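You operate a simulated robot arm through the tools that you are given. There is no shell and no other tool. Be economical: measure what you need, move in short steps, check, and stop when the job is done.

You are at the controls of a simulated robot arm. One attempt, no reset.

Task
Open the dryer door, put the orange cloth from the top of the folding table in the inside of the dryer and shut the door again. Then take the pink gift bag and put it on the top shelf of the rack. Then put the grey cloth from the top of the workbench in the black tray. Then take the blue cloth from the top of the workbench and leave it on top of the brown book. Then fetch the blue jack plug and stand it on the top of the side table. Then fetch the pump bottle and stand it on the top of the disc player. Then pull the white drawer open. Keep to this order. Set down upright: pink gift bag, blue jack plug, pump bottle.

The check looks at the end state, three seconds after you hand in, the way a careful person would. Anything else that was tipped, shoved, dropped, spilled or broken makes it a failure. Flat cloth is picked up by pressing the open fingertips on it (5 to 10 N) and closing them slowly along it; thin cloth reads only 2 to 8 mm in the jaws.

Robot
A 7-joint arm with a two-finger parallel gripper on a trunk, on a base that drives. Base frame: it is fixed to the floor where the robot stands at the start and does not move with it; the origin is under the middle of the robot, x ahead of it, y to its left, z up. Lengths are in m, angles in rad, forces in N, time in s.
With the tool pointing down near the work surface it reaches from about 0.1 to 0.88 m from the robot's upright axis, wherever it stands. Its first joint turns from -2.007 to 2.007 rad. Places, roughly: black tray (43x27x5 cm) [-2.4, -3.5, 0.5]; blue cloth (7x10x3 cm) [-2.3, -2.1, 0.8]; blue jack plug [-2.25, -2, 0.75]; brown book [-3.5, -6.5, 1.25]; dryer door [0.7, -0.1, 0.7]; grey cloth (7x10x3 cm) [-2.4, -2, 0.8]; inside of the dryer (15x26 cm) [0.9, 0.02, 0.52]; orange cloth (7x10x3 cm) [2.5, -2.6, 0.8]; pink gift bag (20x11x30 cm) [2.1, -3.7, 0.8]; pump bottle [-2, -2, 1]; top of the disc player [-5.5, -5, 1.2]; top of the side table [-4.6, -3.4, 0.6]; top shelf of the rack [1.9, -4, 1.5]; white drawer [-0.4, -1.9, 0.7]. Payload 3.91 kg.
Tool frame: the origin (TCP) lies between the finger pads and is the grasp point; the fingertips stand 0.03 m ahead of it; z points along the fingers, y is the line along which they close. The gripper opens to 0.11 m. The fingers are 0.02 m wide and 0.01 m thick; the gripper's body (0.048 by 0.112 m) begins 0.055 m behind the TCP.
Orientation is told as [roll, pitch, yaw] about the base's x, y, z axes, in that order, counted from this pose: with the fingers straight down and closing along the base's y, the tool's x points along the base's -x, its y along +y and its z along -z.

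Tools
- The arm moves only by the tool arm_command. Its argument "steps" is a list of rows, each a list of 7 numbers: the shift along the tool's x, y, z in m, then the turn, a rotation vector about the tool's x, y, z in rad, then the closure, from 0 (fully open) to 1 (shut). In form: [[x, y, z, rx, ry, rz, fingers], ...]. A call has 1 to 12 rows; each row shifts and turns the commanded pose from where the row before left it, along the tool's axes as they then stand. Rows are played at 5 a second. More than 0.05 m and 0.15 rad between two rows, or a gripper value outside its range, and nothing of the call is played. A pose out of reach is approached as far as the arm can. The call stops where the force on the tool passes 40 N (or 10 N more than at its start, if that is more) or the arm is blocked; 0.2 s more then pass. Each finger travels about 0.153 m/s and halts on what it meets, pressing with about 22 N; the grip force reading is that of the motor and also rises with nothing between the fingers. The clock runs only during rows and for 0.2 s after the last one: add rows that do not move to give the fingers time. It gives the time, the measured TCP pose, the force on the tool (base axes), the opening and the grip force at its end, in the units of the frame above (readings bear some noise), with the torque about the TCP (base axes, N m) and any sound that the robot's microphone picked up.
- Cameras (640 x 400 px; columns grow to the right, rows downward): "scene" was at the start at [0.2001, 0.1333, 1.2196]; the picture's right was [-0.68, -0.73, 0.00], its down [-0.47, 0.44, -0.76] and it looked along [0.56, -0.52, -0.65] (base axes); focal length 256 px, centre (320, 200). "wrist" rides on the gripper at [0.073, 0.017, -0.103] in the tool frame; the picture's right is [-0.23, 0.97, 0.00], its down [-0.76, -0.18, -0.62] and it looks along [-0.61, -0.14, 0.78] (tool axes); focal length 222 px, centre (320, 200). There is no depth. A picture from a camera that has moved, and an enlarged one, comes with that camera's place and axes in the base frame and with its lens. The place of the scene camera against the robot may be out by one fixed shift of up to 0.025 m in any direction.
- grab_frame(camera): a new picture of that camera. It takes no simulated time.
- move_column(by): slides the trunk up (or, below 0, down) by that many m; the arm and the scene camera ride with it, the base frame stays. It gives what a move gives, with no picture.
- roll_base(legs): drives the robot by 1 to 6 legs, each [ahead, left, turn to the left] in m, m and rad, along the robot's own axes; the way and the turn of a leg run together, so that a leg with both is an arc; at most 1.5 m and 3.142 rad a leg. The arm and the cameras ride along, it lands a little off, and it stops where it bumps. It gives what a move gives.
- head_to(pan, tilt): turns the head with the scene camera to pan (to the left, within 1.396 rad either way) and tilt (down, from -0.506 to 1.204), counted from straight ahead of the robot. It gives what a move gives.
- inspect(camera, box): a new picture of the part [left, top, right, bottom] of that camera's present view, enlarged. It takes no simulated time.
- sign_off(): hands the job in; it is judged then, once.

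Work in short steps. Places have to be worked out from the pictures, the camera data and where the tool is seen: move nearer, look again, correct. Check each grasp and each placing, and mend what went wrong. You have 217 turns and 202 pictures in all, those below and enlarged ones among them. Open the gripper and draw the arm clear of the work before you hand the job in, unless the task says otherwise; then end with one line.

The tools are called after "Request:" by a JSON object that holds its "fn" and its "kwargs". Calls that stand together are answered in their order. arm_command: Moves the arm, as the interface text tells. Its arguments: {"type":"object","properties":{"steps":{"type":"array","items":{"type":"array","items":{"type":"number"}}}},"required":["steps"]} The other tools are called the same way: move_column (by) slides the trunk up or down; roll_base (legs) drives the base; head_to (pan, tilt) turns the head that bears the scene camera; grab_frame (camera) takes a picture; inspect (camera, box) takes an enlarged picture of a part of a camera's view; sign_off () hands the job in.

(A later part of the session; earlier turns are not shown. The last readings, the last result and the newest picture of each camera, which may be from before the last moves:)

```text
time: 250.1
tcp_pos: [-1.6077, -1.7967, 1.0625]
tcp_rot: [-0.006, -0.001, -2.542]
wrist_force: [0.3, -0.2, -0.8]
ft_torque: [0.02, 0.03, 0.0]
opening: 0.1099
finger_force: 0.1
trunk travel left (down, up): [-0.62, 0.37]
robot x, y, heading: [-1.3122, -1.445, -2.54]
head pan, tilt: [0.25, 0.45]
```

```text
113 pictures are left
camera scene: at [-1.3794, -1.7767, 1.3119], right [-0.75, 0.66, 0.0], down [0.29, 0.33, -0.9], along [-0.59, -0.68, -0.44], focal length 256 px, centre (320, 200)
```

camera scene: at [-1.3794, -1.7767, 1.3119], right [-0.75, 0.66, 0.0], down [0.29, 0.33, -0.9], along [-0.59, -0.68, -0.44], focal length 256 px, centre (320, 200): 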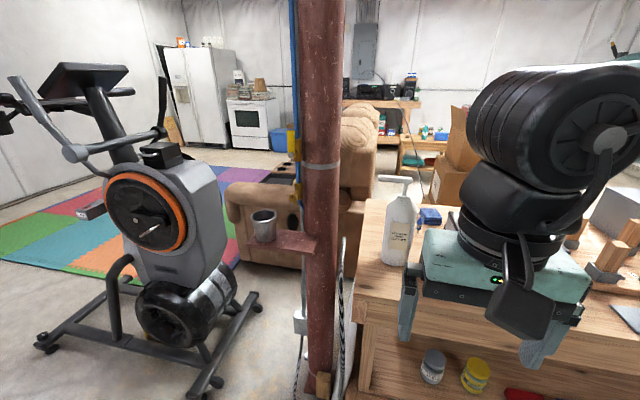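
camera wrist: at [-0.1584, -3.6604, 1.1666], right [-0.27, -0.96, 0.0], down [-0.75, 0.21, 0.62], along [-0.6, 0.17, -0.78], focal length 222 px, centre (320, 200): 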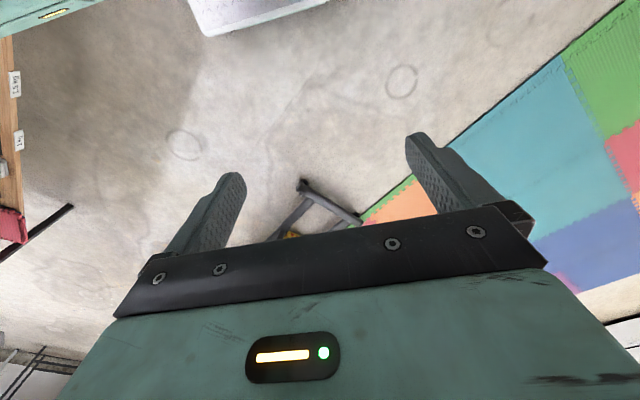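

The bench's left end with the pump bottle and blue items is partly hidden by the hand. I swing the hand to the right to get a free view.

Request:
{"fn": "arm_command", "kwargs": {"steps": [[0, -0.05, 0, 0, 0, 0, 0], [0, -0.05, 0, 0, 0, 0, 0], [0, -0.05, 0, 0, 0, 0, 0], [0, -0.05, 0, 0, 0, 0, 0], [0, -0.05, 0, 0, 0, 0, 0], [0, -0.05, 0, 0, 0, 0, 0], [0, -0.05, 0, 0, 0, 0, 0], [0, 0, 0, 0, 0, 0, 0]]}}

Request:
{"fn": "head_to", "kwargs": {"pan": 0.1, "tilt": 0.6}}

Request:
{"fn": "grab_frame", "kwargs": {"camera": "scene"}}

```text
time: 251.9
tcp_pos: [-1.8048, -1.5076, 1.0643]
tcp_rot: [-0.005, -0.002, -2.541]
wrist_force: [-0.5, -0.3, 0.4]
ft_torque: [0.01, 0.03, 0.02]
opening: 0.1102
finger_force: 0.1
trunk travel left (down, up): [-0.62, 0.37]
robot x, y, heading: [-1.3128, -1.4475, -2.542]
head pan, tilt: [0.25, 0.45]
```

```text
time: 252.6
tcp_pos: [-1.8068, -1.5093, 1.064]
tcp_rot: [-0.006, -0.001, -2.543]
wrist_force: [0.5, -0.1, -0.1]
ft_torque: [-0.01, 0.01, 0.02]
opening: 0.1099
finger_force: 0.0
trunk travel left (down, up): [-0.62, 0.37]
robot x, y, heading: [-1.3101, -1.4442, -2.539]
head pan, tilt: [0.099, 0.6]
```

```text
112 pictures are left
camera scene: at [-1.3863, -1.7646, 1.2984], right [-0.65, 0.76, 0.0], down [0.43, 0.36, -0.83], along [-0.63, -0.53, -0.56], focal length 256 px, centre (320, 200)
```

scene: 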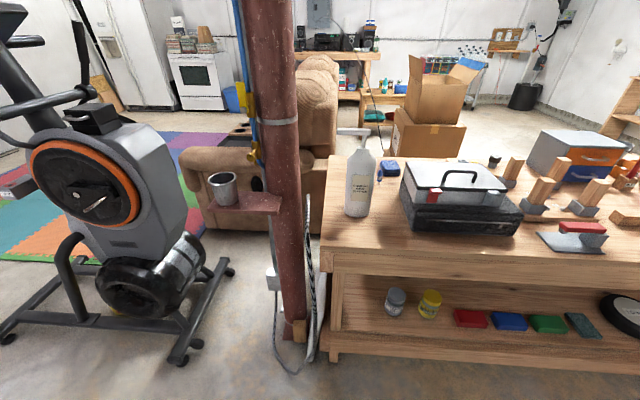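

Request:
{"fn": "inspect", "kwargs": {"camera": "scene", "box": [310, 110, 510, 240]}}

Request:
{"fn": "inspect", "kwargs": {"camera": "scene", "box": [480, 110, 640, 270]}}

```text
3.08 times, centred on (410, 175) of scene
camera zoom: at [-1.3863, -1.7646, 1.2984], right [-0.65, 0.76, 0.0], down [0.43, 0.36, -0.83], along [-0.63, -0.53, -0.56], focal length 786 px, centre (43, 277)
```

zoom: 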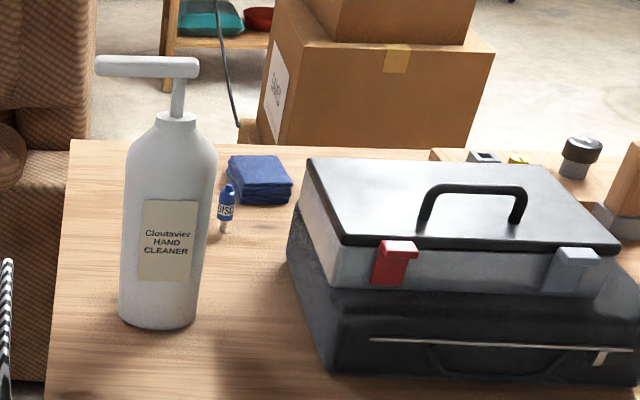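

```text
2.50 times, centred on (560, 190) of scene
camera zoom: at [-1.3863, -1.7646, 1.2984], right [-0.65, 0.76, 0.0], down [0.43, 0.36, -0.83], along [-0.63, -0.53, -0.56], focal length 639 px, centre (-280, 225)
```

zoom: 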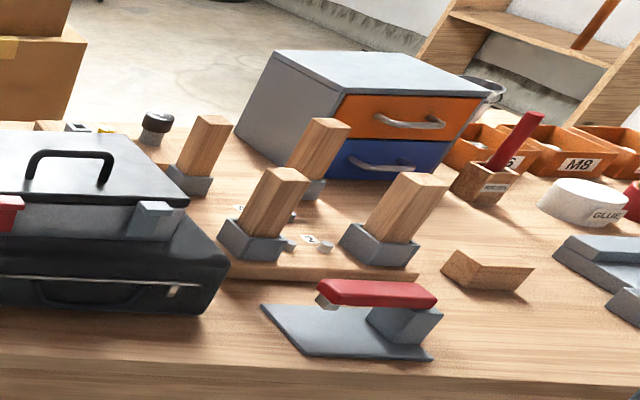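

Pump bottle, blue plug and blue cloth are seen; the grey cloth must be hidden behind the case. Raise the trunk for a better view.

Request:
{"fn": "move_column", "kwargs": {"by": 0.3}}

Request:
{"fn": "head_to", "kwargs": {"pan": 0.05, "tilt": 0.7}}

Request:
{"fn": "grab_frame", "kwargs": {"camera": "scene"}}

Request:
{"fn": "inspect", "kwargs": {"camera": "scene", "box": [300, 80, 500, 205]}}

```text
time: 255.6
tcp_pos: [-1.8057, -1.508, 1.3648]
tcp_rot: [-0.006, -0.002, -2.541]
wrist_force: [0.2, 0.7, 0.0]
ft_torque: [0.01, 0.02, 0.01]
opening: 0.1101
finger_force: 0.0
trunk travel left (down, up): [-0.92, 0.07]
robot x, y, heading: [-1.3118, -1.4436, -2.539]
head pan, tilt: [0.099, 0.6]
```

```text
time: 256.3
tcp_pos: [-1.8063, -1.5094, 1.3652]
tcp_rot: [-0.005, -0.001, -2.543]
wrist_force: [-0.5, 0.0, -0.5]
ft_torque: [0.02, 0.03, 0.02]
opening: 0.1097
finger_force: 0.1
trunk travel left (down, up): [-0.92, 0.07]
robot x, y, heading: [-1.3115, -1.4464, -2.541]
head pan, tilt: [0.051, 0.7]
```

```text
109 pictures are left
camera scene: at [-1.3863, -1.7591, 1.5897], right [-0.61, 0.79, 0.0], down [0.51, 0.39, -0.77], along [-0.61, -0.46, -0.64], focal length 256 px, centre (320, 200)
```

scene: 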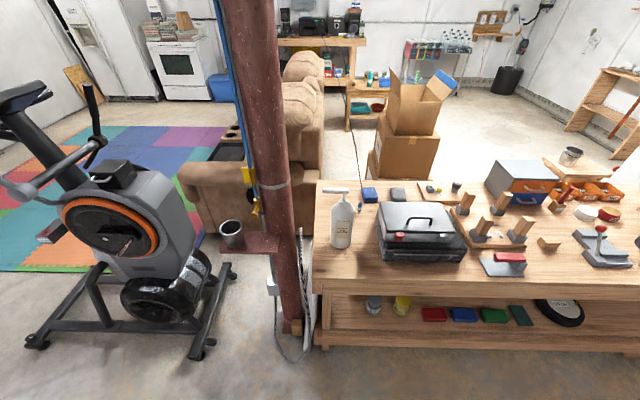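

```text
3.20 times, centred on (400, 142) of scene
camera zoom: at [-1.3863, -1.7591, 1.5897], right [-0.61, 0.79, 0.0], down [0.51, 0.39, -0.77], along [-0.61, -0.46, -0.64], focal length 818 px, centre (64, 384)
```

zoom: 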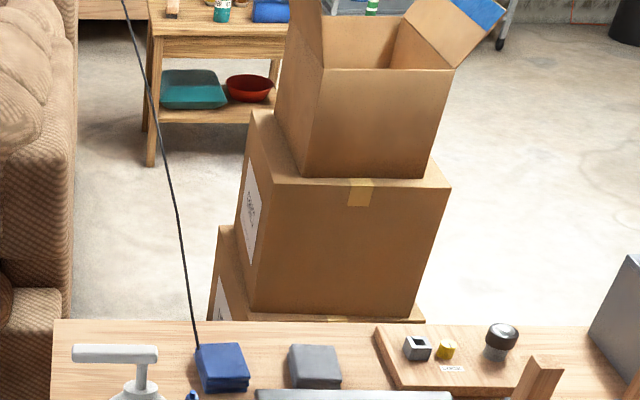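

Grey cloth ≈ (−2.391, −2.043, 0.81), blue cloth ≈ (−2.306, −2.152), bench front at 0.76 m ahead of the robot; the case back is 0.16 m in front of the cloth. Drive 0.42 m closer.

Request:
{"fn": "roll_base", "kwargs": {"legs": [[0.42, 0, 0]]}}

Request:
{"fn": "head_to", "kwargs": {"pan": 0.0, "tilt": 0.85}}

Request:
{"fn": "grab_frame", "kwargs": {"camera": "scene"}}

```text
time: 258.9
tcp_pos: [-2.1498, -1.7448, 1.3656]
tcp_rot: [-0.006, -0.002, -2.542]
wrist_force: [0.5, 0.0, 0.9]
ft_torque: [0.0, 0.01, 0.02]
opening: 0.11
finger_force: 0.0
trunk travel left (down, up): [-0.92, 0.07]
robot x, y, heading: [-1.6593, -1.6795, -2.54]
head pan, tilt: [0.051, 0.7]
```

```text
time: 259.6
tcp_pos: [-2.1487, -1.7457, 1.3649]
tcp_rot: [-0.004, -0.003, -2.539]
wrist_force: [-0.4, 0.6, -0.2]
ft_torque: [0.01, 0.0, -0.02]
opening: 0.11
finger_force: 0.1
trunk travel left (down, up): [-0.92, 0.07]
robot x, y, heading: [-1.6593, -1.6825, -2.54]
head pan, tilt: [0.0, 0.85]
```

```text
107 pictures are left
camera scene: at [-1.727, -1.988, 1.5775], right [-0.57, 0.82, 0.0], down [0.62, 0.43, -0.66], along [-0.54, -0.37, -0.75], focal length 256 px, centre (320, 200)
```

scene: 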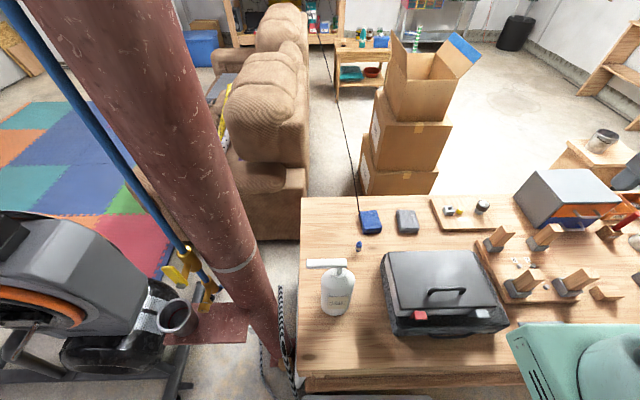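

Request:
{"fn": "inspect", "kwargs": {"camera": "scene", "box": [320, 180, 460, 270]}}

```text
4.44 times, centred on (390, 225) of scene
camera zoom: at [-1.727, -1.988, 1.5775], right [-0.57, 0.82, 0.0], down [0.62, 0.43, -0.66], along [-0.54, -0.37, -0.75], focal length 1136 px, centre (9, 89)
```

zoom: 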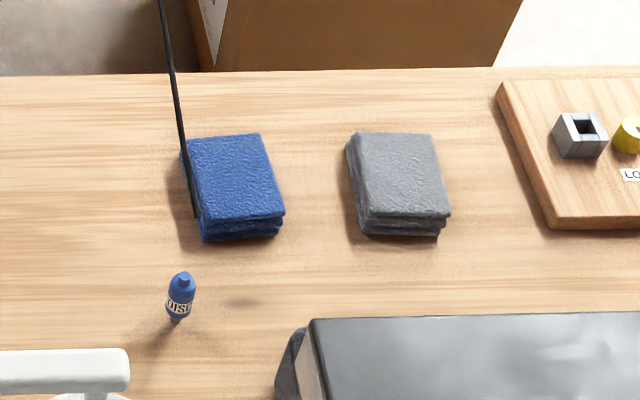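

A thin dark cord seems to end in mid-air near (−2.17, −2.13, 0.94), above the plug. I look higher to understand it before moving the arm there.

Request:
{"fn": "head_to", "kwargs": {"pan": 0.0, "tilt": 0.2}}

Request:
{"fn": "grab_frame", "kwargs": {"camera": "scene"}}

```text
time: 260.6
tcp_pos: [-2.1505, -1.7455, 1.3651]
tcp_rot: [-0.004, -0.002, -2.539]
wrist_force: [0.3, -0.3, 0.7]
ft_torque: [0.01, 0.0, -0.02]
opening: 0.11
finger_force: 0.0
trunk travel left (down, up): [-0.92, 0.07]
robot x, y, heading: [-1.6569, -1.6821, -2.539]
head pan, tilt: [0.0, 0.201]
```

```text
105 pictures are left
camera scene: at [-1.7394, -1.9965, 1.635], right [-0.57, 0.82, 0.0], down [0.17, 0.11, -0.98], along [-0.81, -0.56, -0.2], focal length 256 px, centre (320, 200)
```

scene: 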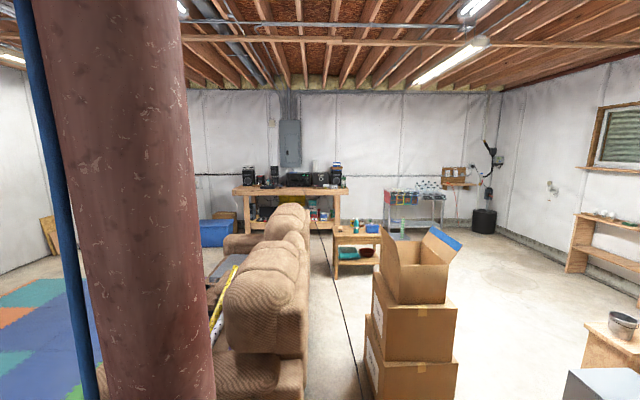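

It is the plug's own thin cable running off toward the disc player, ~0.08 m left of the blue cloth; the grey cloth is clear of it. I move above the grey cloth and lower the trunk.

Request:
{"fn": "arm_command", "kwargs": {"steps": [[-0.046, 0.0136, 0, 0, 0, 0, 0], [-0.046, 0.0136, 0, 0, 0, 0, 0], [-0.046, 0.0136, 0, 0, 0, 0, 0], [-0.046, 0.0136, 0, 0, 0, 0, 0], [-0.046, 0.0136, 0, 0, 0, 0, 0.1], [-0.046, 0.0136, 0, 0, 0, 0, 0.14], [-0.046, 0.0136, 0, 0, 0, 0, 0.14], [-0.045, 0.0136, 0, 0, 0, 0, 0.14], [0, 0, 0, 0, 0, 0, 0.14]]}}

Request:
{"fn": "move_column", "kwargs": {"by": -0.28}}

Request:
{"fn": "grab_frame", "kwargs": {"camera": "wrist"}}

```text
time: 262.6
tcp_pos: [-2.3902, -2.0433, 1.3649]
tcp_rot: [-0.006, -0.001, -2.539]
wrist_force: [0.9, 0.2, 0.2]
ft_torque: [0.03, -0.03, -0.01]
opening: 0.0946
finger_force: 0.1
trunk travel left (down, up): [-0.92, 0.07]
robot x, y, heading: [-1.6556, -1.6814, -2.542]
head pan, tilt: [0.0, 0.201]
```

```text
time: 265.4
tcp_pos: [-2.3914, -2.0422, 1.0842]
tcp_rot: [-0.006, -0.001, -2.542]
wrist_force: [-0.5, -0.8, 1.1]
ft_torque: [0.02, -0.03, 0.02]
opening: 0.0946
finger_force: 0.1
trunk travel left (down, up): [-0.64, 0.35]
robot x, y, heading: [-1.6582, -1.6789, -2.538]
head pan, tilt: [0.0, 0.201]
```

```text
104 pictures are left
camera wrist: at [-2.322, -2.0168, 1.1884], right [0.36, -0.93, 0.0], down [-0.73, -0.29, 0.62], along [-0.58, -0.22, -0.78], focal length 222 px, centre (320, 200)
```

wrist: 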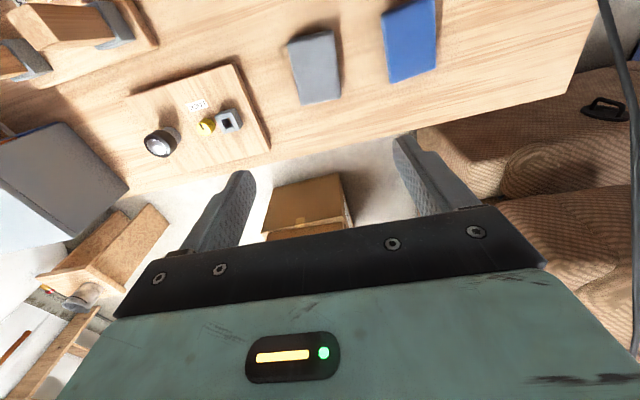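

Grey cloth centre ≈ (−2.378, −2.029), aligned with the tool yaw. Align and descend.

Request:
{"fn": "arm_command", "kwargs": {"steps": [[0.0185, -0.0033, 0, 0, 0, 0, 0.14], [0, 0, 0.05, 0, 0, 0, 0.14], [0, 0, 0.05, 0, 0, 0, 0.14], [0, 0, 0.05, 0, 0, 0, 0.14], [0, 0, 0.05, 0, 0, 0, 0.14], [0, 0, 0.04, 0, 0, 0, 0.14], [0, 0, 0, 0, 0, 0, 0.14]]}}

Request:
{"fn": "grab_frame", "kwargs": {"camera": "wrist"}}

```text
time: 267.0
tcp_pos: [-2.3807, -2.0276, 0.8444]
tcp_rot: [-0.004, -0.003, -2.541]
wrist_force: [-0.5, 0.0, 0.7]
ft_torque: [0.0, 0.01, 0.03]
opening: 0.0945
finger_force: 0.1
trunk travel left (down, up): [-0.64, 0.35]
robot x, y, heading: [-1.6605, -1.6822, -2.541]
head pan, tilt: [0.0, 0.201]
```

```text
103 pictures are left
camera wrist: at [-2.3103, -2.0021, 0.9476], right [0.36, -0.93, 0.0], down [-0.73, -0.29, 0.63], along [-0.58, -0.22, -0.78], focal length 222 px, centre (320, 200)
```

wrist: 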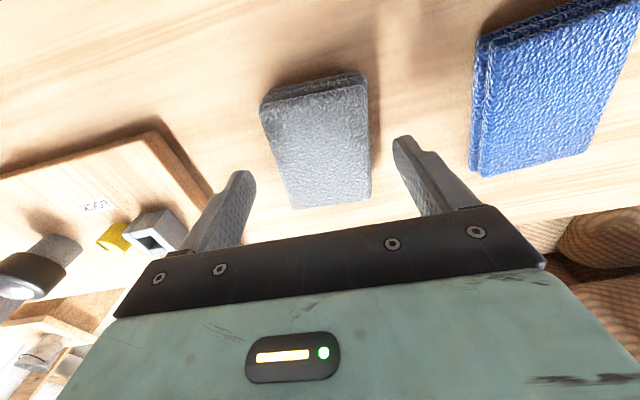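

Request:
{"fn": "arm_command", "kwargs": {"steps": [[0.004, 0, 0.02, 0, 0, 0, 0.14], [0, 0, 0.02, 0, 0, 0, 0.14], [0, 0, 0.01, 0, 0, 0, 0.14], [0, 0, 0.005, 0, 0, 0, 0.14], [0, 0, 0, 0, 0, 0, 0.14]]}}

```text
time: 267.8
tcp_pos: [-2.3758, -2.0264, 0.8094]
tcp_rot: [0.001, -0.008, -2.54]
wrist_force: [10.4, 13.4, 25.6]
ft_torque: [-0.51, -1.26, 0.86]
opening: 0.0921
finger_force: 0.0
trunk travel left (down, up): [-0.64, 0.35]
robot x, y, heading: [-1.6545, -1.6854, -2.546]
head pan, tilt: [0.0, 0.201]
stopped in row 3: the force on the tool passed its limit (the readings are from after the stop); the commanded pose is now the measured one
```

Unexpected contact at tips z≈0.78. Look.

Request:
{"fn": "grab_frame", "kwargs": {"camera": "wrist"}}

Request:
{"fn": "head_to", "kwargs": {"pan": 0.0, "tilt": 0.7}}

Request:
{"fn": "grab_frame", "kwargs": {"camera": "scene"}}

```text
102 pictures are left
camera wrist: at [-2.3058, -2.0004, 0.9133], right [0.36, -0.93, 0.0], down [-0.72, -0.28, 0.63], along [-0.58, -0.23, -0.78], focal length 222 px, centre (320, 200)
```

wrist: 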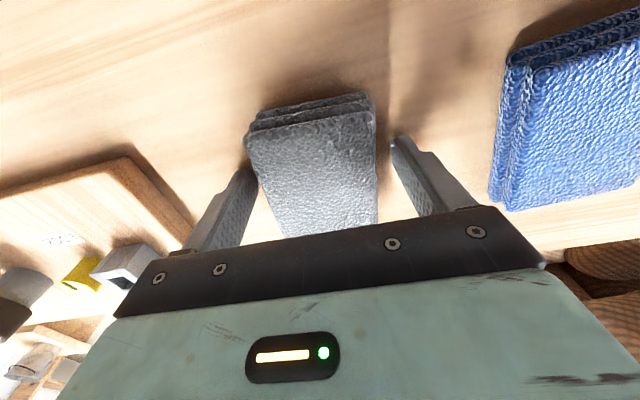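

```text
time: 268.7
tcp_pos: [-2.3753, -2.0264, 0.8103]
tcp_rot: [0.001, -0.01, -2.539]
wrist_force: [15.1, 19.1, 44.4]
ft_torque: [-0.69, -1.82, 1.39]
opening: 0.0923
finger_force: 0.1
trunk travel left (down, up): [-0.64, 0.35]
robot x, y, heading: [-1.6572, -1.6807, -2.534]
head pan, tilt: [0.0, 0.7]
```

```text
101 pictures are left
camera scene: at [-1.7304, -1.9902, 1.3105], right [-0.57, 0.82, 0.0], down [0.53, 0.36, -0.77], along [-0.63, -0.43, -0.64], focal length 256 px, centre (320, 200)
```

scene: 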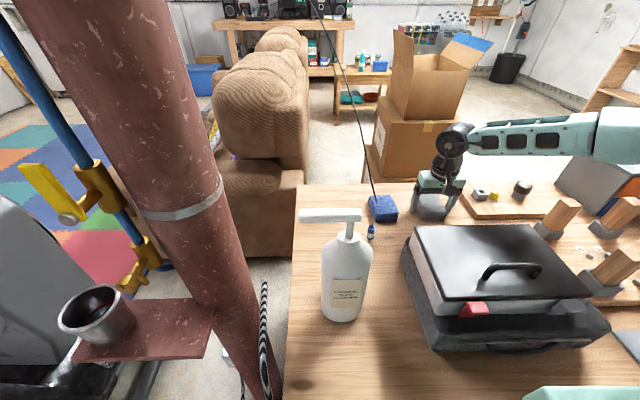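

The left finger is on the cloth's corner. Raise, shift 9 mm toward that side, open slightly wider and descend again.

Request:
{"fn": "arm_command", "kwargs": {"steps": [[0, 0, -0.03, 0, 0, 0, 0.06], [0, -0.009, 0, 0, 0, 0, 0.06], [0, 0, 0, 0, 0, 0, 0.06]]}}

Request:
{"fn": "grab_frame", "kwargs": {"camera": "wrist"}}

```text
time: 269.5
tcp_pos: [-2.3813, -2.0204, 0.8367]
tcp_rot: [-0.003, -0.006, -2.539]
wrist_force: [0.4, -0.2, 0.6]
ft_torque: [-0.01, -0.03, 0.03]
opening: 0.1036
finger_force: 0.0
trunk travel left (down, up): [-0.64, 0.35]
robot x, y, heading: [-1.6573, -1.6806, -2.54]
head pan, tilt: [0.0, 0.7]
```

```text
100 pictures are left
camera wrist: at [-2.3117, -1.9938, 0.9401], right [0.36, -0.93, 0.0], down [-0.73, -0.28, 0.63], along [-0.58, -0.23, -0.78], focal length 222 px, centre (320, 200)
```

wrist: 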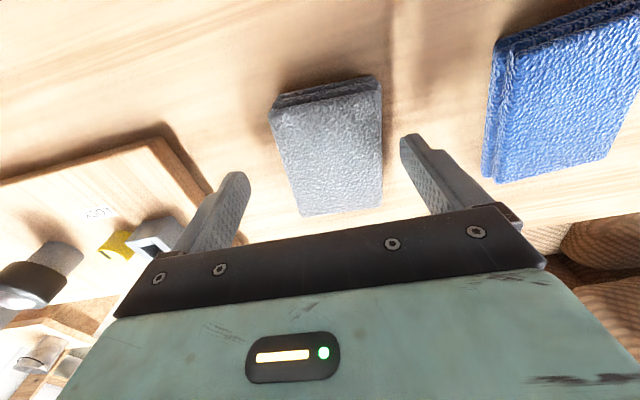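

Request:
{"fn": "arm_command", "kwargs": {"steps": [[0, 0.003, 0.015, 0, 0, 0, 0.06], [0, 0, 0.012, 0, 0, 0, 0.06], [0, 0, 0.01, 0, 0, 0, 0.06], [0, 0, 0.006, 0, 0, 0, 0.06], [0, 0, 0, 0, 0, 0, 0.06]]}}

Request:
{"fn": "grab_frame", "kwargs": {"camera": "wrist"}}

```text
time: 270.3
tcp_pos: [-2.3794, -2.0227, 0.8087]
tcp_rot: [0.0, -0.01, -2.54]
wrist_force: [10.7, 9.8, 23.0]
ft_torque: [-0.12, -0.84, 0.56]
opening: 0.1025
finger_force: 0.1
trunk travel left (down, up): [-0.64, 0.35]
robot x, y, heading: [-1.6604, -1.6824, -2.54]
head pan, tilt: [0.0, 0.7]
stopped in row 3: the force on the tool passed its limit (the readings are from after the stop); the commanded pose is now the measured one
```

```text
99 pictures are left
camera wrist: at [-2.3098, -1.9959, 0.913], right [0.36, -0.93, 0.0], down [-0.72, -0.28, 0.63], along [-0.59, -0.23, -0.78], focal length 222 px, centre (320, 200)
```

wrist: 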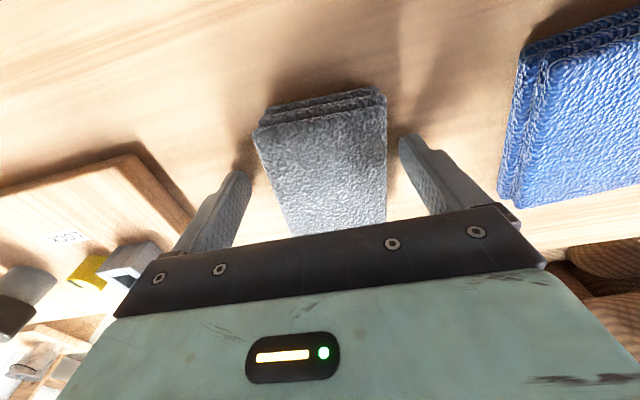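

That is the bench surface (z≈0.778). Ease up 3 mm and close on the cloth.

Request:
{"fn": "arm_command", "kwargs": {"steps": [[0, 0, -0.004, 0, 0, 0, 0.1], [0, 0, 0, 0, 0, 0, 0.25], [0, 0, 0, 0, 0, 0, 0.4], [0, 0, 0, 0, 0, 0, 0.6], [0, 0, 0, 0, 0, 0, 0.8], [0, 0, 0, 0, 0, 0, 1], [0, 0, 0, 0, 0, 0, 1], [0, 0, 0, 0, 0, 0, 1]]}}

Request:
{"fn": "grab_frame", "kwargs": {"camera": "wrist"}}

```text
time: 272.1
tcp_pos: [-2.3808, -2.0229, 0.8116]
tcp_rot: [0.001, -0.011, -2.54]
wrist_force: [-0.1, 0.3, 0.3]
ft_torque: [0.0, -0.03, -0.03]
opening: 0.0674
finger_force: 21.8
trunk travel left (down, up): [-0.64, 0.35]
robot x, y, heading: [-1.6575, -1.6815, -2.543]
head pan, tilt: [0.0, 0.7]
```

```text
98 pictures are left
camera wrist: at [-2.3112, -1.9964, 0.9145], right [0.36, -0.93, 0.0], down [-0.72, -0.28, 0.63], along [-0.59, -0.23, -0.78], focal length 222 px, centre (320, 200)
```

wrist: 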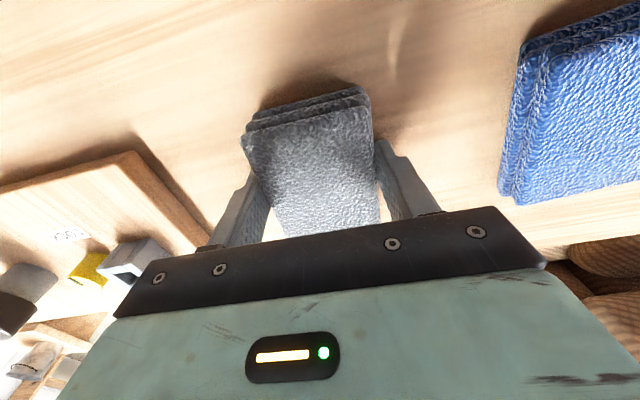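

Grey cloth gripped (67 mm). Lift and check.

Request:
{"fn": "arm_command", "kwargs": {"steps": [[0, 0, -0.04, 0, 0, 0, 1], [0, 0, -0.05, 0, 0, 0, 1], [0, 0, -0.05, 0, 0, 0, 1], [0, 0, -0.05, 0, 0, 0, 1], [0, 0, -0.05, 0, 0, 0, 1], [0.045, 0, -0.02, 0, 0, 0, 1], [0.045, 0, -0.02, 0, 0, 0, 1], [0.05, 0, 0, 0, 0, 0, 1], [0.05, 0, 0, 0, 0, 0, 1], [0.05, 0, 0, 0, 0, 0, 1], [0, 0, 0, 0, 0, 0, 1]]}}

Request:
{"fn": "grab_frame", "kwargs": {"camera": "wrist"}}

Request:
{"fn": "grab_frame", "kwargs": {"camera": "scene"}}

```text
time: 274.5
tcp_pos: [-2.18, -1.8847, 1.0881]
tcp_rot: [0.0, -0.008, -2.54]
wrist_force: [0.1, 0.1, -0.8]
ft_torque: [0.03, -0.06, 0.0]
opening: 0.0671
finger_force: 21.8
trunk travel left (down, up): [-0.64, 0.35]
robot x, y, heading: [-1.6583, -1.6791, -2.543]
head pan, tilt: [0.0, 0.7]
```

```text
97 pictures are left
camera wrist: at [-2.1106, -1.8592, 1.1917], right [0.36, -0.93, 0.0], down [-0.72, -0.28, 0.63], along [-0.59, -0.23, -0.78], focal length 222 px, centre (320, 200)
```

wrist: 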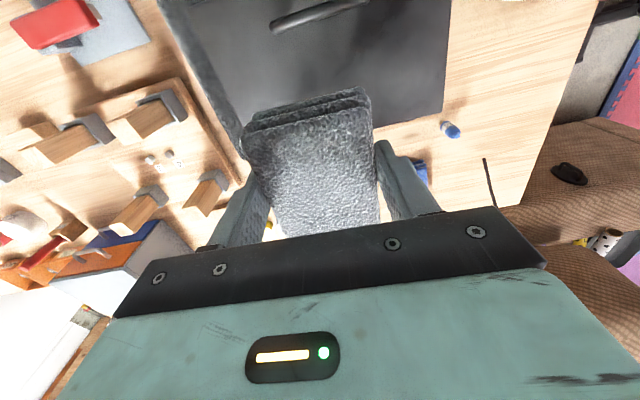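

```text
96 pictures are left
camera scene: at [-1.7326, -1.9917, 1.3097], right [-0.57, 0.82, 0.0], down [0.53, 0.36, -0.76], along [-0.63, -0.43, -0.64], focal length 256 px, centre (320, 200)
```

scene: 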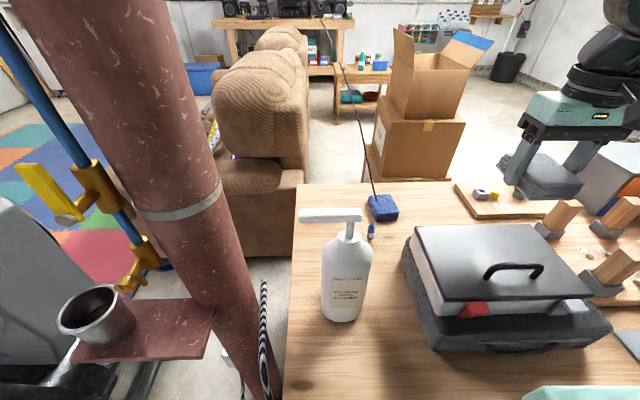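

Cloth held; now travel back through the corridor and around the bike to the sofa side where the tray is. First fold a bit, back off and strafe left.

Request:
{"fn": "arm_command", "kwargs": {"steps": [[0.05, 0, 0, 0, 0, 0, 1], [0.05, 0, 0, 0, 0, 0, 1], [0, 0, 0, 0, 0, 0, 1]]}}

Request:
{"fn": "roll_base", "kwargs": {"legs": [[-0.45, 0, 0], [0, 1.35, 0], [0, 1.35, 0], [0, 0, -1.573]]}}

Request:
{"fn": "head_to", "kwargs": {"pan": 0.6, "tilt": 0.35}}

Request:
{"fn": "grab_frame", "kwargs": {"camera": "scene"}}

```text
time: 275.3
tcp_pos: [-2.0972, -1.8297, 1.0868]
tcp_rot: [-0.001, -0.011, -2.541]
wrist_force: [-0.8, -0.3, -0.2]
ft_torque: [0.02, -0.04, 0.0]
opening: 0.0673
finger_force: 21.9
trunk travel left (down, up): [-0.64, 0.35]
robot x, y, heading: [-1.6587, -1.68, -2.536]
head pan, tilt: [0.0, 0.7]
```

```text
time: 281.8
tcp_pos: [-1.3002, -2.2249, 1.0874]
tcp_rot: [-0.003, -0.011, -2.467]
wrist_force: [-0.8, 0.2, 0.5]
ft_torque: [0.01, 0.04, 0.0]
opening: 0.0672
finger_force: 22.3
trunk travel left (down, up): [-0.64, 0.35]
robot x, y, heading: [-0.8715, -2.0446, -2.47]
head pan, tilt: [0.0, 0.7]
stopped in leg 2: the robot was blocked; the commanded pose is now the measured one
```

```text
time: 282.8
tcp_pos: [-1.3011, -2.2253, 1.0887]
tcp_rot: [0.001, -0.011, -2.468]
wrist_force: [0.6, -0.5, -0.5]
ft_torque: [-0.03, -0.01, -0.01]
opening: 0.0673
finger_force: 22.2
trunk travel left (down, up): [-0.64, 0.35]
robot x, y, heading: [-0.8706, -2.0422, -2.471]
head pan, tilt: [0.6, 0.351]
```

```text
95 pictures are left
camera scene: at [-0.8861, -2.3963, 1.341], right [-0.96, 0.29, 0.0], down [0.1, 0.33, -0.94], along [-0.27, -0.9, -0.34], focal length 256 px, centre (320, 200)
```

scene: 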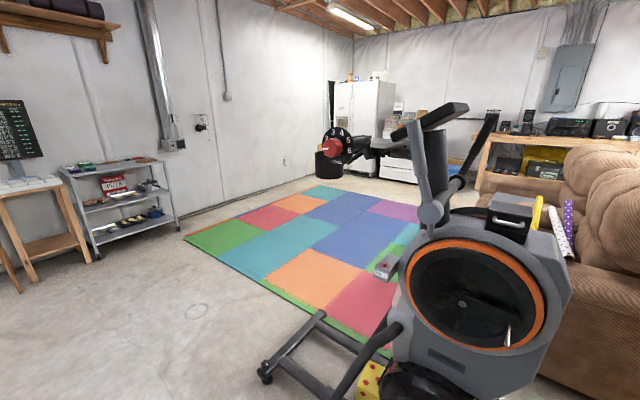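

Blocked — probably the robot's rear brushed the near table's drawer handle. I move right a bit, then ahead, and correct the heading.

Request:
{"fn": "roll_base", "kwargs": {"legs": [[0.03, -0.08, 0], [0.13, 0, 0], [0, 0, -0.07]]}}

Request:
{"fn": "head_to", "kwargs": {"pan": 1.39, "tilt": 0.6}}

Request:
{"fn": "grab_frame", "kwargs": {"camera": "scene"}}

```text
time: 285.2
tcp_pos: [-1.4851, -2.2344, 1.0874]
tcp_rot: [0.001, -0.011, -2.535]
wrist_force: [-0.5, -0.7, -0.8]
ft_torque: [0.01, -0.02, 0.01]
opening: 0.0673
finger_force: 22.1
trunk travel left (down, up): [-0.64, 0.35]
robot x, y, heading: [-1.0443, -2.0829, -2.534]
head pan, tilt: [0.6, 0.351]
```

```text
time: 286.3
tcp_pos: [-1.4866, -2.2324, 1.0893]
tcp_rot: [0.001, -0.01, -2.535]
wrist_force: [0.1, 0.3, 0.9]
ft_torque: [0.02, 0.02, 0.0]
opening: 0.0672
finger_force: 21.7
trunk travel left (down, up): [-0.64, 0.35]
robot x, y, heading: [-1.0493, -2.0799, -2.539]
head pan, tilt: [1.389, 0.6]
```

```text
94 pictures are left
camera scene: at [-1.0142, -2.4265, 1.3184], right [-0.91, -0.41, 0.0], down [-0.23, 0.51, -0.83], along [0.34, -0.75, -0.56], focal length 256 px, centre (320, 200)
```

scene: 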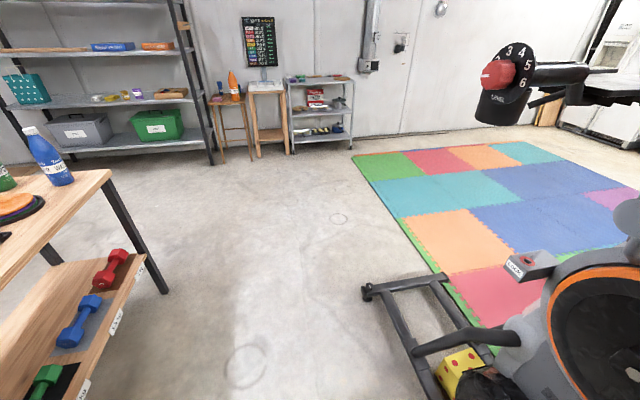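

Table items are undisturbed. Continue left down the middle of the corridor, then turn toward the sofa.

Request:
{"fn": "roll_base", "kwargs": {"legs": [[-0.03, 0.5, 0], [0, 1.45, 0]]}}

Request:
{"fn": "roll_base", "kwargs": {"legs": [[0, 0, -1.573]]}}

Request:
{"fn": "head_to", "kwargs": {"pan": 0.6, "tilt": 0.35}}

Request:
{"fn": "grab_frame", "kwargs": {"camera": "scene"}}

```text
time: 296.0
tcp_pos: [-0.35, -3.8198, 1.0885]
tcp_rot: [-0.001, -0.01, -2.53]
wrist_force: [0.1, -0.6, -1.3]
ft_torque: [0.01, -0.01, 0.01]
opening: 0.067
finger_force: 22.4
trunk travel left (down, up): [-0.64, 0.35]
robot x, y, heading: [0.0889, -3.6655, -2.534]
head pan, tilt: [1.389, 0.6]
```

```text
time: 300.3
tcp_pos: [-0.0625, -3.2259, 1.0879]
tcp_rot: [-0.001, -0.01, 2.181]
wrist_force: [-1.0, -0.8, 0.1]
ft_torque: [0.05, -0.01, 0.02]
opening: 0.0673
finger_force: 21.8
trunk travel left (down, up): [-0.64, 0.35]
robot x, y, heading: [0.0894, -3.6638, 2.183]
head pan, tilt: [1.389, 0.6]
```

```text
time: 301.4
tcp_pos: [-0.0629, -3.2262, 1.0885]
tcp_rot: [-0.001, -0.009, 2.18]
wrist_force: [-0.9, -1.0, 0.3]
ft_torque: [-0.02, 0.01, -0.01]
opening: 0.0672
finger_force: 22.4
trunk travel left (down, up): [-0.64, 0.35]
robot x, y, heading: [0.0873, -3.6635, 2.174]
head pan, tilt: [0.6, 0.351]
```

```text
93 pictures are left
camera scene: at [-0.252, -3.6466, 1.3411], right [0.35, 0.94, 0.0], down [0.32, -0.12, -0.94], along [-0.88, 0.33, -0.34], focal length 256 px, centre (320, 200)
```

scene: 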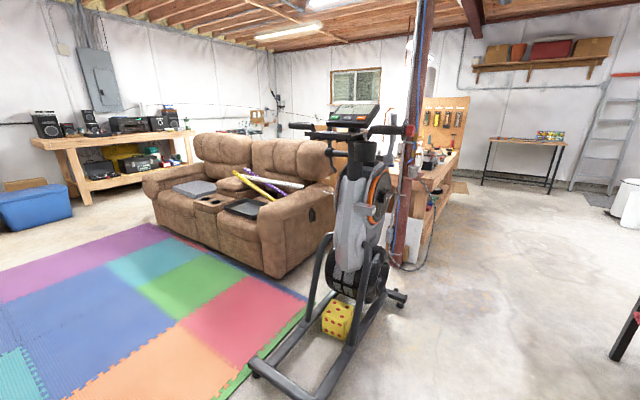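

Tray seen on the right seat at ≈ (−2.41, −3.53, 0.52). Strafe left past the bike, then approach.

Request:
{"fn": "roll_base", "kwargs": {"legs": [[0, 1.0, 0], [0, 0.98, 0], [0.45, 0, 0]]}}

Request:
{"fn": "head_to", "kwargs": {"pan": 0.0, "tilt": 0.7}}

Request:
{"fn": "grab_frame", "kwargs": {"camera": "scene"}}

```text
time: 313.6
tcp_pos: [-1.9507, -3.9904, 1.0876]
tcp_rot: [0.0, -0.011, 2.185]
wrist_force: [-0.3, 1.1, -1.3]
ft_torque: [0.03, 0.01, -0.02]
opening: 0.0672
finger_force: 22.0
trunk travel left (down, up): [-0.64, 0.35]
robot x, y, heading: [-1.797, -4.4309, 2.184]
head pan, tilt: [0.6, 0.351]
```

```text
time: 314.6
tcp_pos: [-1.9514, -3.9901, 1.0879]
tcp_rot: [-0.001, -0.009, 2.185]
wrist_force: [0.7, 0.2, -0.9]
ft_torque: [0.03, -0.02, 0.03]
opening: 0.0674
finger_force: 22.2
trunk travel left (down, up): [-0.64, 0.35]
robot x, y, heading: [-1.7968, -4.4281, 2.188]
head pan, tilt: [0.0, 0.7]
```

```text
92 pictures are left
camera scene: at [-2.0991, -4.3753, 1.3097], right [0.82, 0.58, 0.0], down [0.37, -0.53, -0.77], along [-0.44, 0.62, -0.64], focal length 256 px, centre (320, 200)
```

scene: 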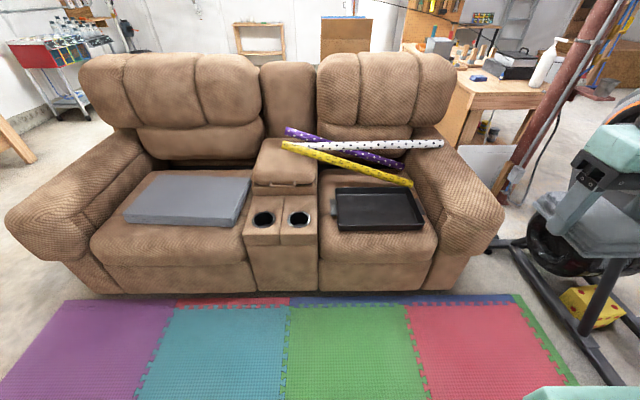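

Tray centre ≈ (−2.375, −3.52). Wrapping rolls lie behind it, ~0.2 m away. I drive 0.3 m ahead, extend above the tray.

Request:
{"fn": "roll_base", "kwargs": {"legs": [[0.3, 0, 0]]}}

Request:
{"fn": "arm_command", "kwargs": {"steps": [[-0.046, 0.01, 0, 0, 0.01, 0, 1], [-0.046, 0.01, 0, 0, 0, 0, 1], [-0.046, 0.01, 0, 0, 0, 0, 1], [-0.046, 0.01, 0, 0, 0, 0, 1], [-0.046, 0.01, 0, 0, 0, 0, 1], [-0.046, 0.01, 0, 0, 0, 0, 1], [-0.046, 0.01, 0, 0, 0, 0, 1], [0, 0, 0, 0, 0, 0, 1]]}}

Request:
{"fn": "move_column", "kwargs": {"by": -0.3}}

Request:
{"fn": "grab_frame", "kwargs": {"camera": "wrist"}}

Request:
{"fn": "grab_frame", "kwargs": {"camera": "scene"}}

```text
time: 316.6
tcp_pos: [-2.1227, -3.7467, 1.0888]
tcp_rot: [-0.002, -0.012, 2.188]
wrist_force: [0.1, -0.2, -0.5]
ft_torque: [-0.03, 0.0, 0.0]
opening: 0.0672
finger_force: 22.1
trunk travel left (down, up): [-0.64, 0.35]
robot x, y, heading: [-1.9686, -4.1882, 2.186]
head pan, tilt: [0.0, 0.7]
```

```text
time: 318.4
tcp_pos: [-2.3661, -3.5254, 1.0885]
tcp_rot: [-0.002, 0.001, 2.186]
wrist_force: [0.8, 0.9, 0.2]
ft_torque: [-0.01, -0.03, 0.05]
opening: 0.0673
finger_force: 22.1
trunk travel left (down, up): [-0.64, 0.35]
robot x, y, heading: [-1.9682, -4.1844, 2.186]
head pan, tilt: [0.0, 0.7]
```

```text
time: 321.4
tcp_pos: [-2.3656, -3.5259, 0.7881]
tcp_rot: [-0.002, 0.0, 2.187]
wrist_force: [-0.5, -0.1, -0.4]
ft_torque: [-0.02, 0.01, -0.01]
opening: 0.0676
finger_force: 22.0
trunk travel left (down, up): [-0.34, 0.65]
robot x, y, heading: [-1.968, -4.1856, 2.19]
head pan, tilt: [0.0, 0.7]
```

```text
91 pictures are left
camera wrist: at [-2.3379, -3.596, 0.8921], right [-0.93, -0.38, 0.0], down [-0.3, 0.72, 0.62], along [-0.23, 0.58, -0.78], focal length 222 px, centre (320, 200)
```

wrist: 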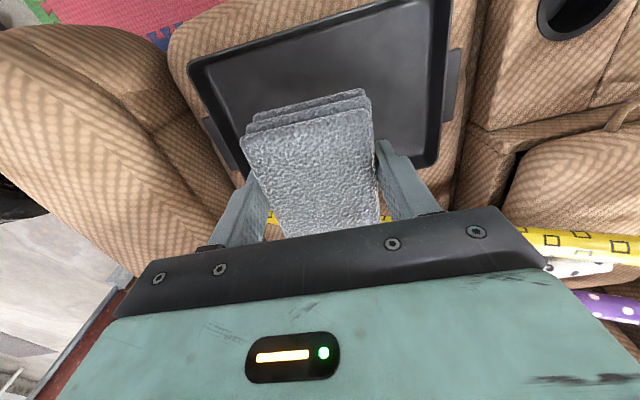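

```text
90 pictures are left
camera scene: at [-2.2707, -4.1327, 1.0097], right [0.82, 0.58, 0.0], down [0.37, -0.53, -0.76], along [-0.44, 0.62, -0.64], focal length 256 px, centre (320, 200)
```

scene: 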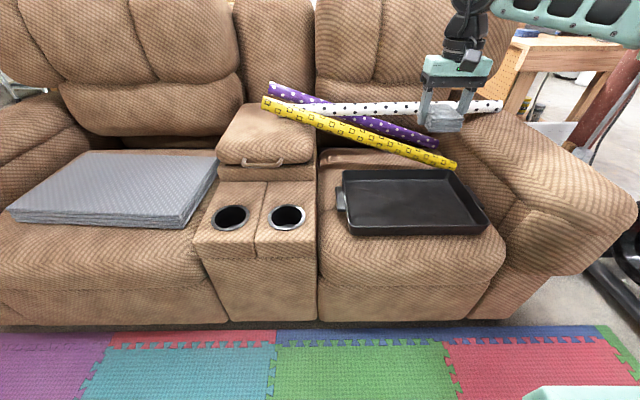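

TCP is right above the tray's middle (floor ≈0.505). Lower.

Request:
{"fn": "arm_command", "kwargs": {"steps": [[0, 0, 0.05, 0, 0, 0, 1], [0, 0, 0.05, 0, 0, 0, 1], [0, 0, 0.05, 0, 0, 0, 1], [0, 0, 0.045, 0, 0, 0, 1], [0, 0, 0.02, 0, 0, 0, 1], [0, 0, 0.01, 0, 0, 0, 1], [0, 0, 0, 0, 0, 0, 1]]}}

Request:
{"fn": "grab_frame", "kwargs": {"camera": "scene"}}

```text
time: 323.0
tcp_pos: [-2.3653, -3.5262, 0.5639]
tcp_rot: [-0.002, 0.001, 2.186]
wrist_force: [0.1, -0.8, -0.3]
ft_torque: [0.07, -0.03, 0.01]
opening: 0.0673
finger_force: 22.1
trunk travel left (down, up): [-0.34, 0.65]
robot x, y, heading: [-1.9682, -4.1835, 2.186]
head pan, tilt: [0.0, 0.7]
```

```text
89 pictures are left
camera scene: at [-2.2707, -4.1327, 1.0097], right [0.82, 0.58, 0.0], down [0.37, -0.53, -0.76], along [-0.44, 0.62, -0.64], focal length 256 px, centre (320, 200)
```

scene: 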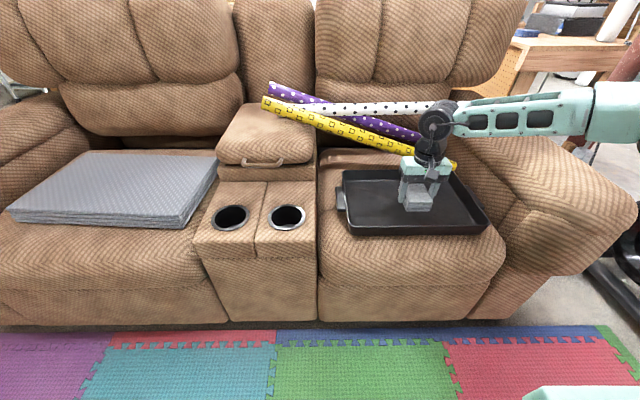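

Request:
{"fn": "arm_command", "kwargs": {"steps": [[0, 0, 0.008, 0, 0, 0, 1], [0, 0, 0.006, 0, 0, 0, 1], [0, 0, 0.005, 0, 0, 0, 1], [0, 0, 0, 0, 0, 0, 1]]}}

```text
time: 324.0
tcp_pos: [-2.3661, -3.528, 0.544]
tcp_rot: [0.0, 0.001, 2.187]
wrist_force: [-0.2, 0.3, 0.2]
ft_torque: [0.0, 0.03, -0.01]
opening: 0.0672
finger_force: 21.9
trunk travel left (down, up): [-0.34, 0.65]
robot x, y, heading: [-1.9699, -4.1894, 2.188]
head pan, tilt: [0.0, 0.7]
```

Request:
{"fn": "arm_command", "kwargs": {"steps": [[0, 0, 0.006, 0, 0, 0, 1], [0, 0, 0.005, 0, 0, 0, 1], [0, 0, 0.005, 0, 0, 0, 1], [0, 0, 0, 0, 0, 0, 1]]}}

Request:
{"fn": "inspect", "kwargs": {"camera": "scene", "box": [320, 120, 500, 250]}}

```text
time: 325.0
tcp_pos: [-2.3652, -3.5258, 0.5287]
tcp_rot: [-0.001, 0.0, 2.184]
wrist_force: [0.0, -0.4, -0.1]
ft_torque: [-0.01, -0.01, 0.03]
opening: 0.0674
finger_force: 21.6
trunk travel left (down, up): [-0.34, 0.65]
robot x, y, heading: [-1.9667, -4.1854, 2.182]
head pan, tilt: [0.0, 0.7]
```

```text
3.08 times, centred on (410, 185) of scene
camera zoom: at [-2.2707, -4.1327, 1.0097], right [0.82, 0.58, 0.0], down [0.37, -0.53, -0.76], along [-0.44, 0.62, -0.64], focal length 786 px, centre (43, 246)
```

zoom: 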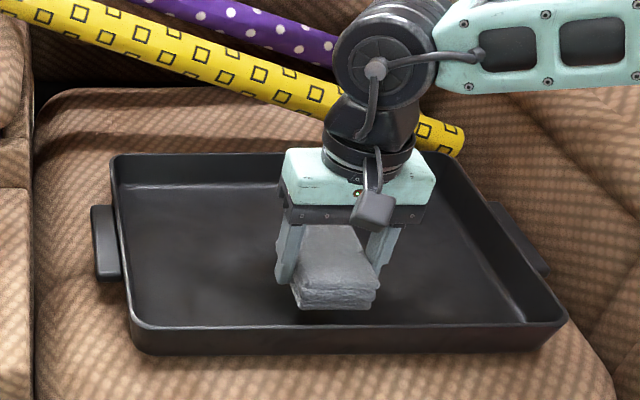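

Very near the floor. One more centimetre, then release.

Request:
{"fn": "arm_command", "kwargs": {"steps": [[0, 0, 0.006, 0, 0, 0, 1], [0, 0, 0.005, 0, 0, 0, 1], [0, 0, 0, 0, 0, 0, 0.3], [0, 0, 0, 0, 0, 0, 0.15], [0, 0, 0, 0, 0, 0, 0.1], [0, 0, 0, 0, 0, 0, 0.1], [0, 0, -0.03, 0, 0, 0, 0.1], [0, 0, -0.05, 0, 0, 0, 0.1], [0, 0, -0.05, 0, 0, 0, 0.1], [0, 0, -0.05, 0, 0, 0, 0.1], [0, 0, -0.05, 0, 0, 0, 0.1], [0, 0, 0, 0, 0, 0, 0.1]]}}

Request:
{"fn": "grab_frame", "kwargs": {"camera": "scene"}}

```text
time: 327.6
tcp_pos: [-2.365, -3.5265, 0.7472]
tcp_rot: [0.0, -0.001, 2.186]
wrist_force: [0.4, 0.8, 0.0]
ft_torque: [0.01, -0.01, 0.04]
opening: 0.0991
finger_force: 0.1
trunk travel left (down, up): [-0.34, 0.65]
robot x, y, heading: [-1.9686, -4.1834, 2.193]
head pan, tilt: [0.0, 0.7]
```

```text
87 pictures are left
camera scene: at [-2.2707, -4.1327, 1.0097], right [0.82, 0.58, 0.0], down [0.37, -0.53, -0.76], along [-0.44, 0.62, -0.64], focal length 256 px, centre (320, 200)
```

scene: 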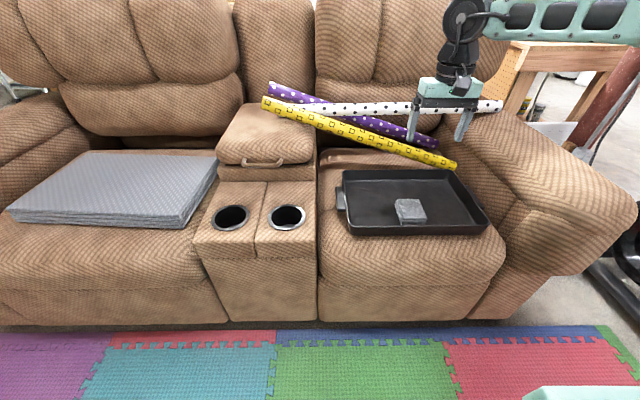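

Cloth lies in the tray. Raise, fold and drive back to the workbench for the blue cloth.

Request:
{"fn": "arm_command", "kwargs": {"steps": [[0.03, 0, -0.04, 0, 0, 0, 0], [0.05, 0, 0, 0, 0, 0, 0], [0.05, 0, 0, 0, 0, 0, 0], [0.05, 0, 0, 0, 0, 0, 0], [0.05, 0, 0, 0, 0, 0, 0], [0.05, 0, 0, 0, 0, 0, 0], [0.05, 0, 0, 0, 0, 0, 0], [0, 0, 0, 0, 0, 0, 0]]}}

Request:
{"fn": "roll_base", "kwargs": {"legs": [[-0.73, 0, 0], [0, -1.0, 0], [0, -1.03, 0], [0, 0, 1.565]]}}

Request:
{"fn": "move_column", "kwargs": {"by": 0.3}}

```text
time: 329.4
tcp_pos: [-2.1728, -3.7957, 0.7881]
tcp_rot: [-0.003, 0.0, 2.187]
wrist_force: [0.7, -0.1, -0.3]
ft_torque: [0.03, 0.02, 0.01]
opening: 0.1099
finger_force: 0.0
trunk travel left (down, up): [-0.34, 0.65]
robot x, y, heading: [-1.9706, -4.1875, 2.191]
head pan, tilt: [0.0, 0.7]
```

```text
time: 347.0
tcp_pos: [-0.2729, -3.8123, 0.7876]
tcp_rot: [-0.001, 0.0, -2.52]
wrist_force: [-0.1, -0.2, 0.4]
ft_torque: [-0.03, 0.0, 0.0]
opening: 0.1099
finger_force: 0.1
trunk travel left (down, up): [-0.34, 0.65]
robot x, y, heading: [0.1199, -3.6014, -2.52]
head pan, tilt: [0.0, 0.7]
```

```text
time: 350.0
tcp_pos: [-0.2719, -3.8102, 1.088]
tcp_rot: [-0.003, 0.0, -2.521]
wrist_force: [-0.3, 0.2, 0.1]
ft_torque: [-0.01, 0.01, -0.02]
opening: 0.11
finger_force: 0.1
trunk travel left (down, up): [-0.64, 0.35]
robot x, y, heading: [0.1182, -3.6022, -2.521]
head pan, tilt: [0.0, 0.7]
```

Request:
{"fn": "roll_base", "kwargs": {"legs": [[0.06, -0.2, -0.018], [0, -1.2, 0], [0, -1.2, 0]]}}

Request:
{"fn": "head_to", "kwargs": {"pan": 0.0, "tilt": 0.75}}

Request:
{"fn": "grab_frame", "kwargs": {"camera": "scene"}}

```text
time: 362.9
tcp_pos: [-1.807, -1.7208, 1.0869]
tcp_rot: [0.0, 0.0, -2.532]
wrist_force: [-0.2, -0.1, -0.6]
ft_torque: [0.02, -0.04, 0.04]
opening: 0.1102
finger_force: 0.1
trunk travel left (down, up): [-0.64, 0.35]
robot x, y, heading: [-1.4144, -1.5181, -2.529]
head pan, tilt: [0.0, 0.7]
```

```text
time: 363.6
tcp_pos: [-1.8073, -1.7213, 1.0875]
tcp_rot: [0.0, 0.0, -2.534]
wrist_force: [0.1, 0.6, 0.2]
ft_torque: [0.03, -0.02, -0.01]
opening: 0.1101
finger_force: 0.0
trunk travel left (down, up): [-0.64, 0.35]
robot x, y, heading: [-1.4136, -1.523, -2.531]
head pan, tilt: [0.0, 0.75]
```

```text
86 pictures are left
camera scene: at [-1.486, -1.8291, 1.3055], right [-0.57, 0.82, 0.0], down [0.56, 0.39, -0.73], along [-0.6, -0.42, -0.68], focal length 256 px, centre (320, 200)
```

scene: 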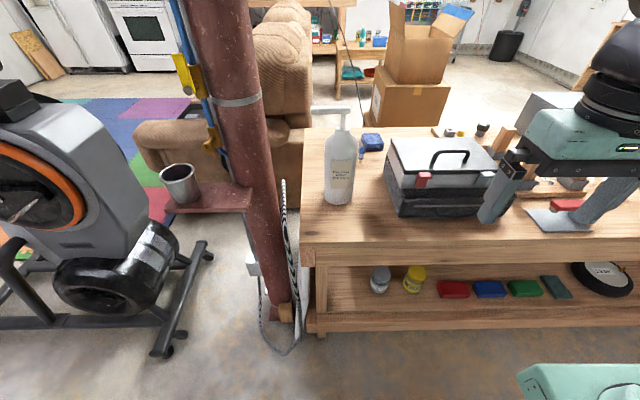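

Bench is as before. Drive 0.3 m ahead, raise slightly and move the hand above the blue cloth (biased away from the plug cable).

Request:
{"fn": "roll_base", "kwargs": {"legs": [[0.3, 0, 0]]}}

Request:
{"fn": "arm_command", "kwargs": {"steps": [[-0.043, 0.007, -0.01, 0, 0, 0, 0.05], [-0.043, 0.007, -0.01, 0, 0, 0, 0.05], [-0.043, 0.007, -0.01, 0, 0, 0, 0.05], [-0.043, 0.007, 0, 0, 0, 0, 0.05], [-0.043, 0.007, 0, 0, 0, 0, 0.05], [-0.043, 0.007, 0, 0, 0, 0, 0.05], [-0.043, 0.007, 0, 0, 0, 0, 0.05], [-0.043, 0.007, 0, 0, 0, 0, 0.05], [0, 0, 0, 0, 0, 0, 0.05]]}}

Request:
{"fn": "grab_frame", "kwargs": {"camera": "wrist"}}

```text
time: 365.6
tcp_pos: [-2.0542, -1.8964, 1.0875]
tcp_rot: [-0.001, 0.0, -2.533]
wrist_force: [0.1, -0.7, -0.7]
ft_torque: [-0.01, 0.04, -0.01]
opening: 0.1099
finger_force: 0.0
trunk travel left (down, up): [-0.64, 0.35]
robot x, y, heading: [-1.6678, -1.6903, -2.536]
head pan, tilt: [0.0, 0.75]
```

```text
time: 367.6
tcp_pos: [-2.3039, -2.1379, 1.1182]
tcp_rot: [-0.001, -0.001, -2.529]
wrist_force: [-0.7, 0.2, -0.4]
ft_torque: [-0.01, 0.0, -0.01]
opening: 0.1045
finger_force: 0.1
trunk travel left (down, up): [-0.64, 0.35]
robot x, y, heading: [-1.6601, -1.6929, -2.528]
head pan, tilt: [0.0, 0.75]
```

```text
85 pictures are left
camera wrist: at [-2.2358, -2.1121, 1.2214], right [0.37, -0.93, 0.0], down [-0.73, -0.29, 0.62], along [-0.58, -0.23, -0.78], focal length 222 px, centre (320, 200)
```

wrist: 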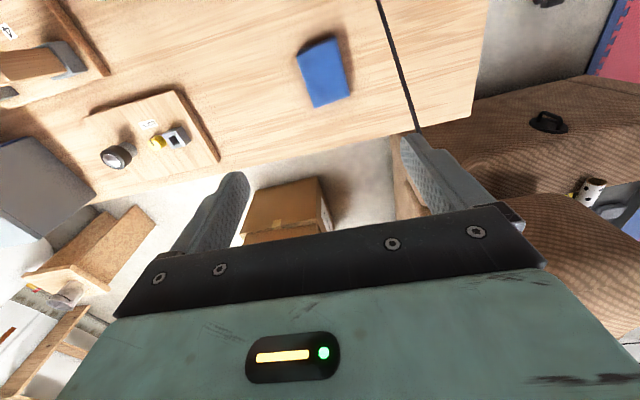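

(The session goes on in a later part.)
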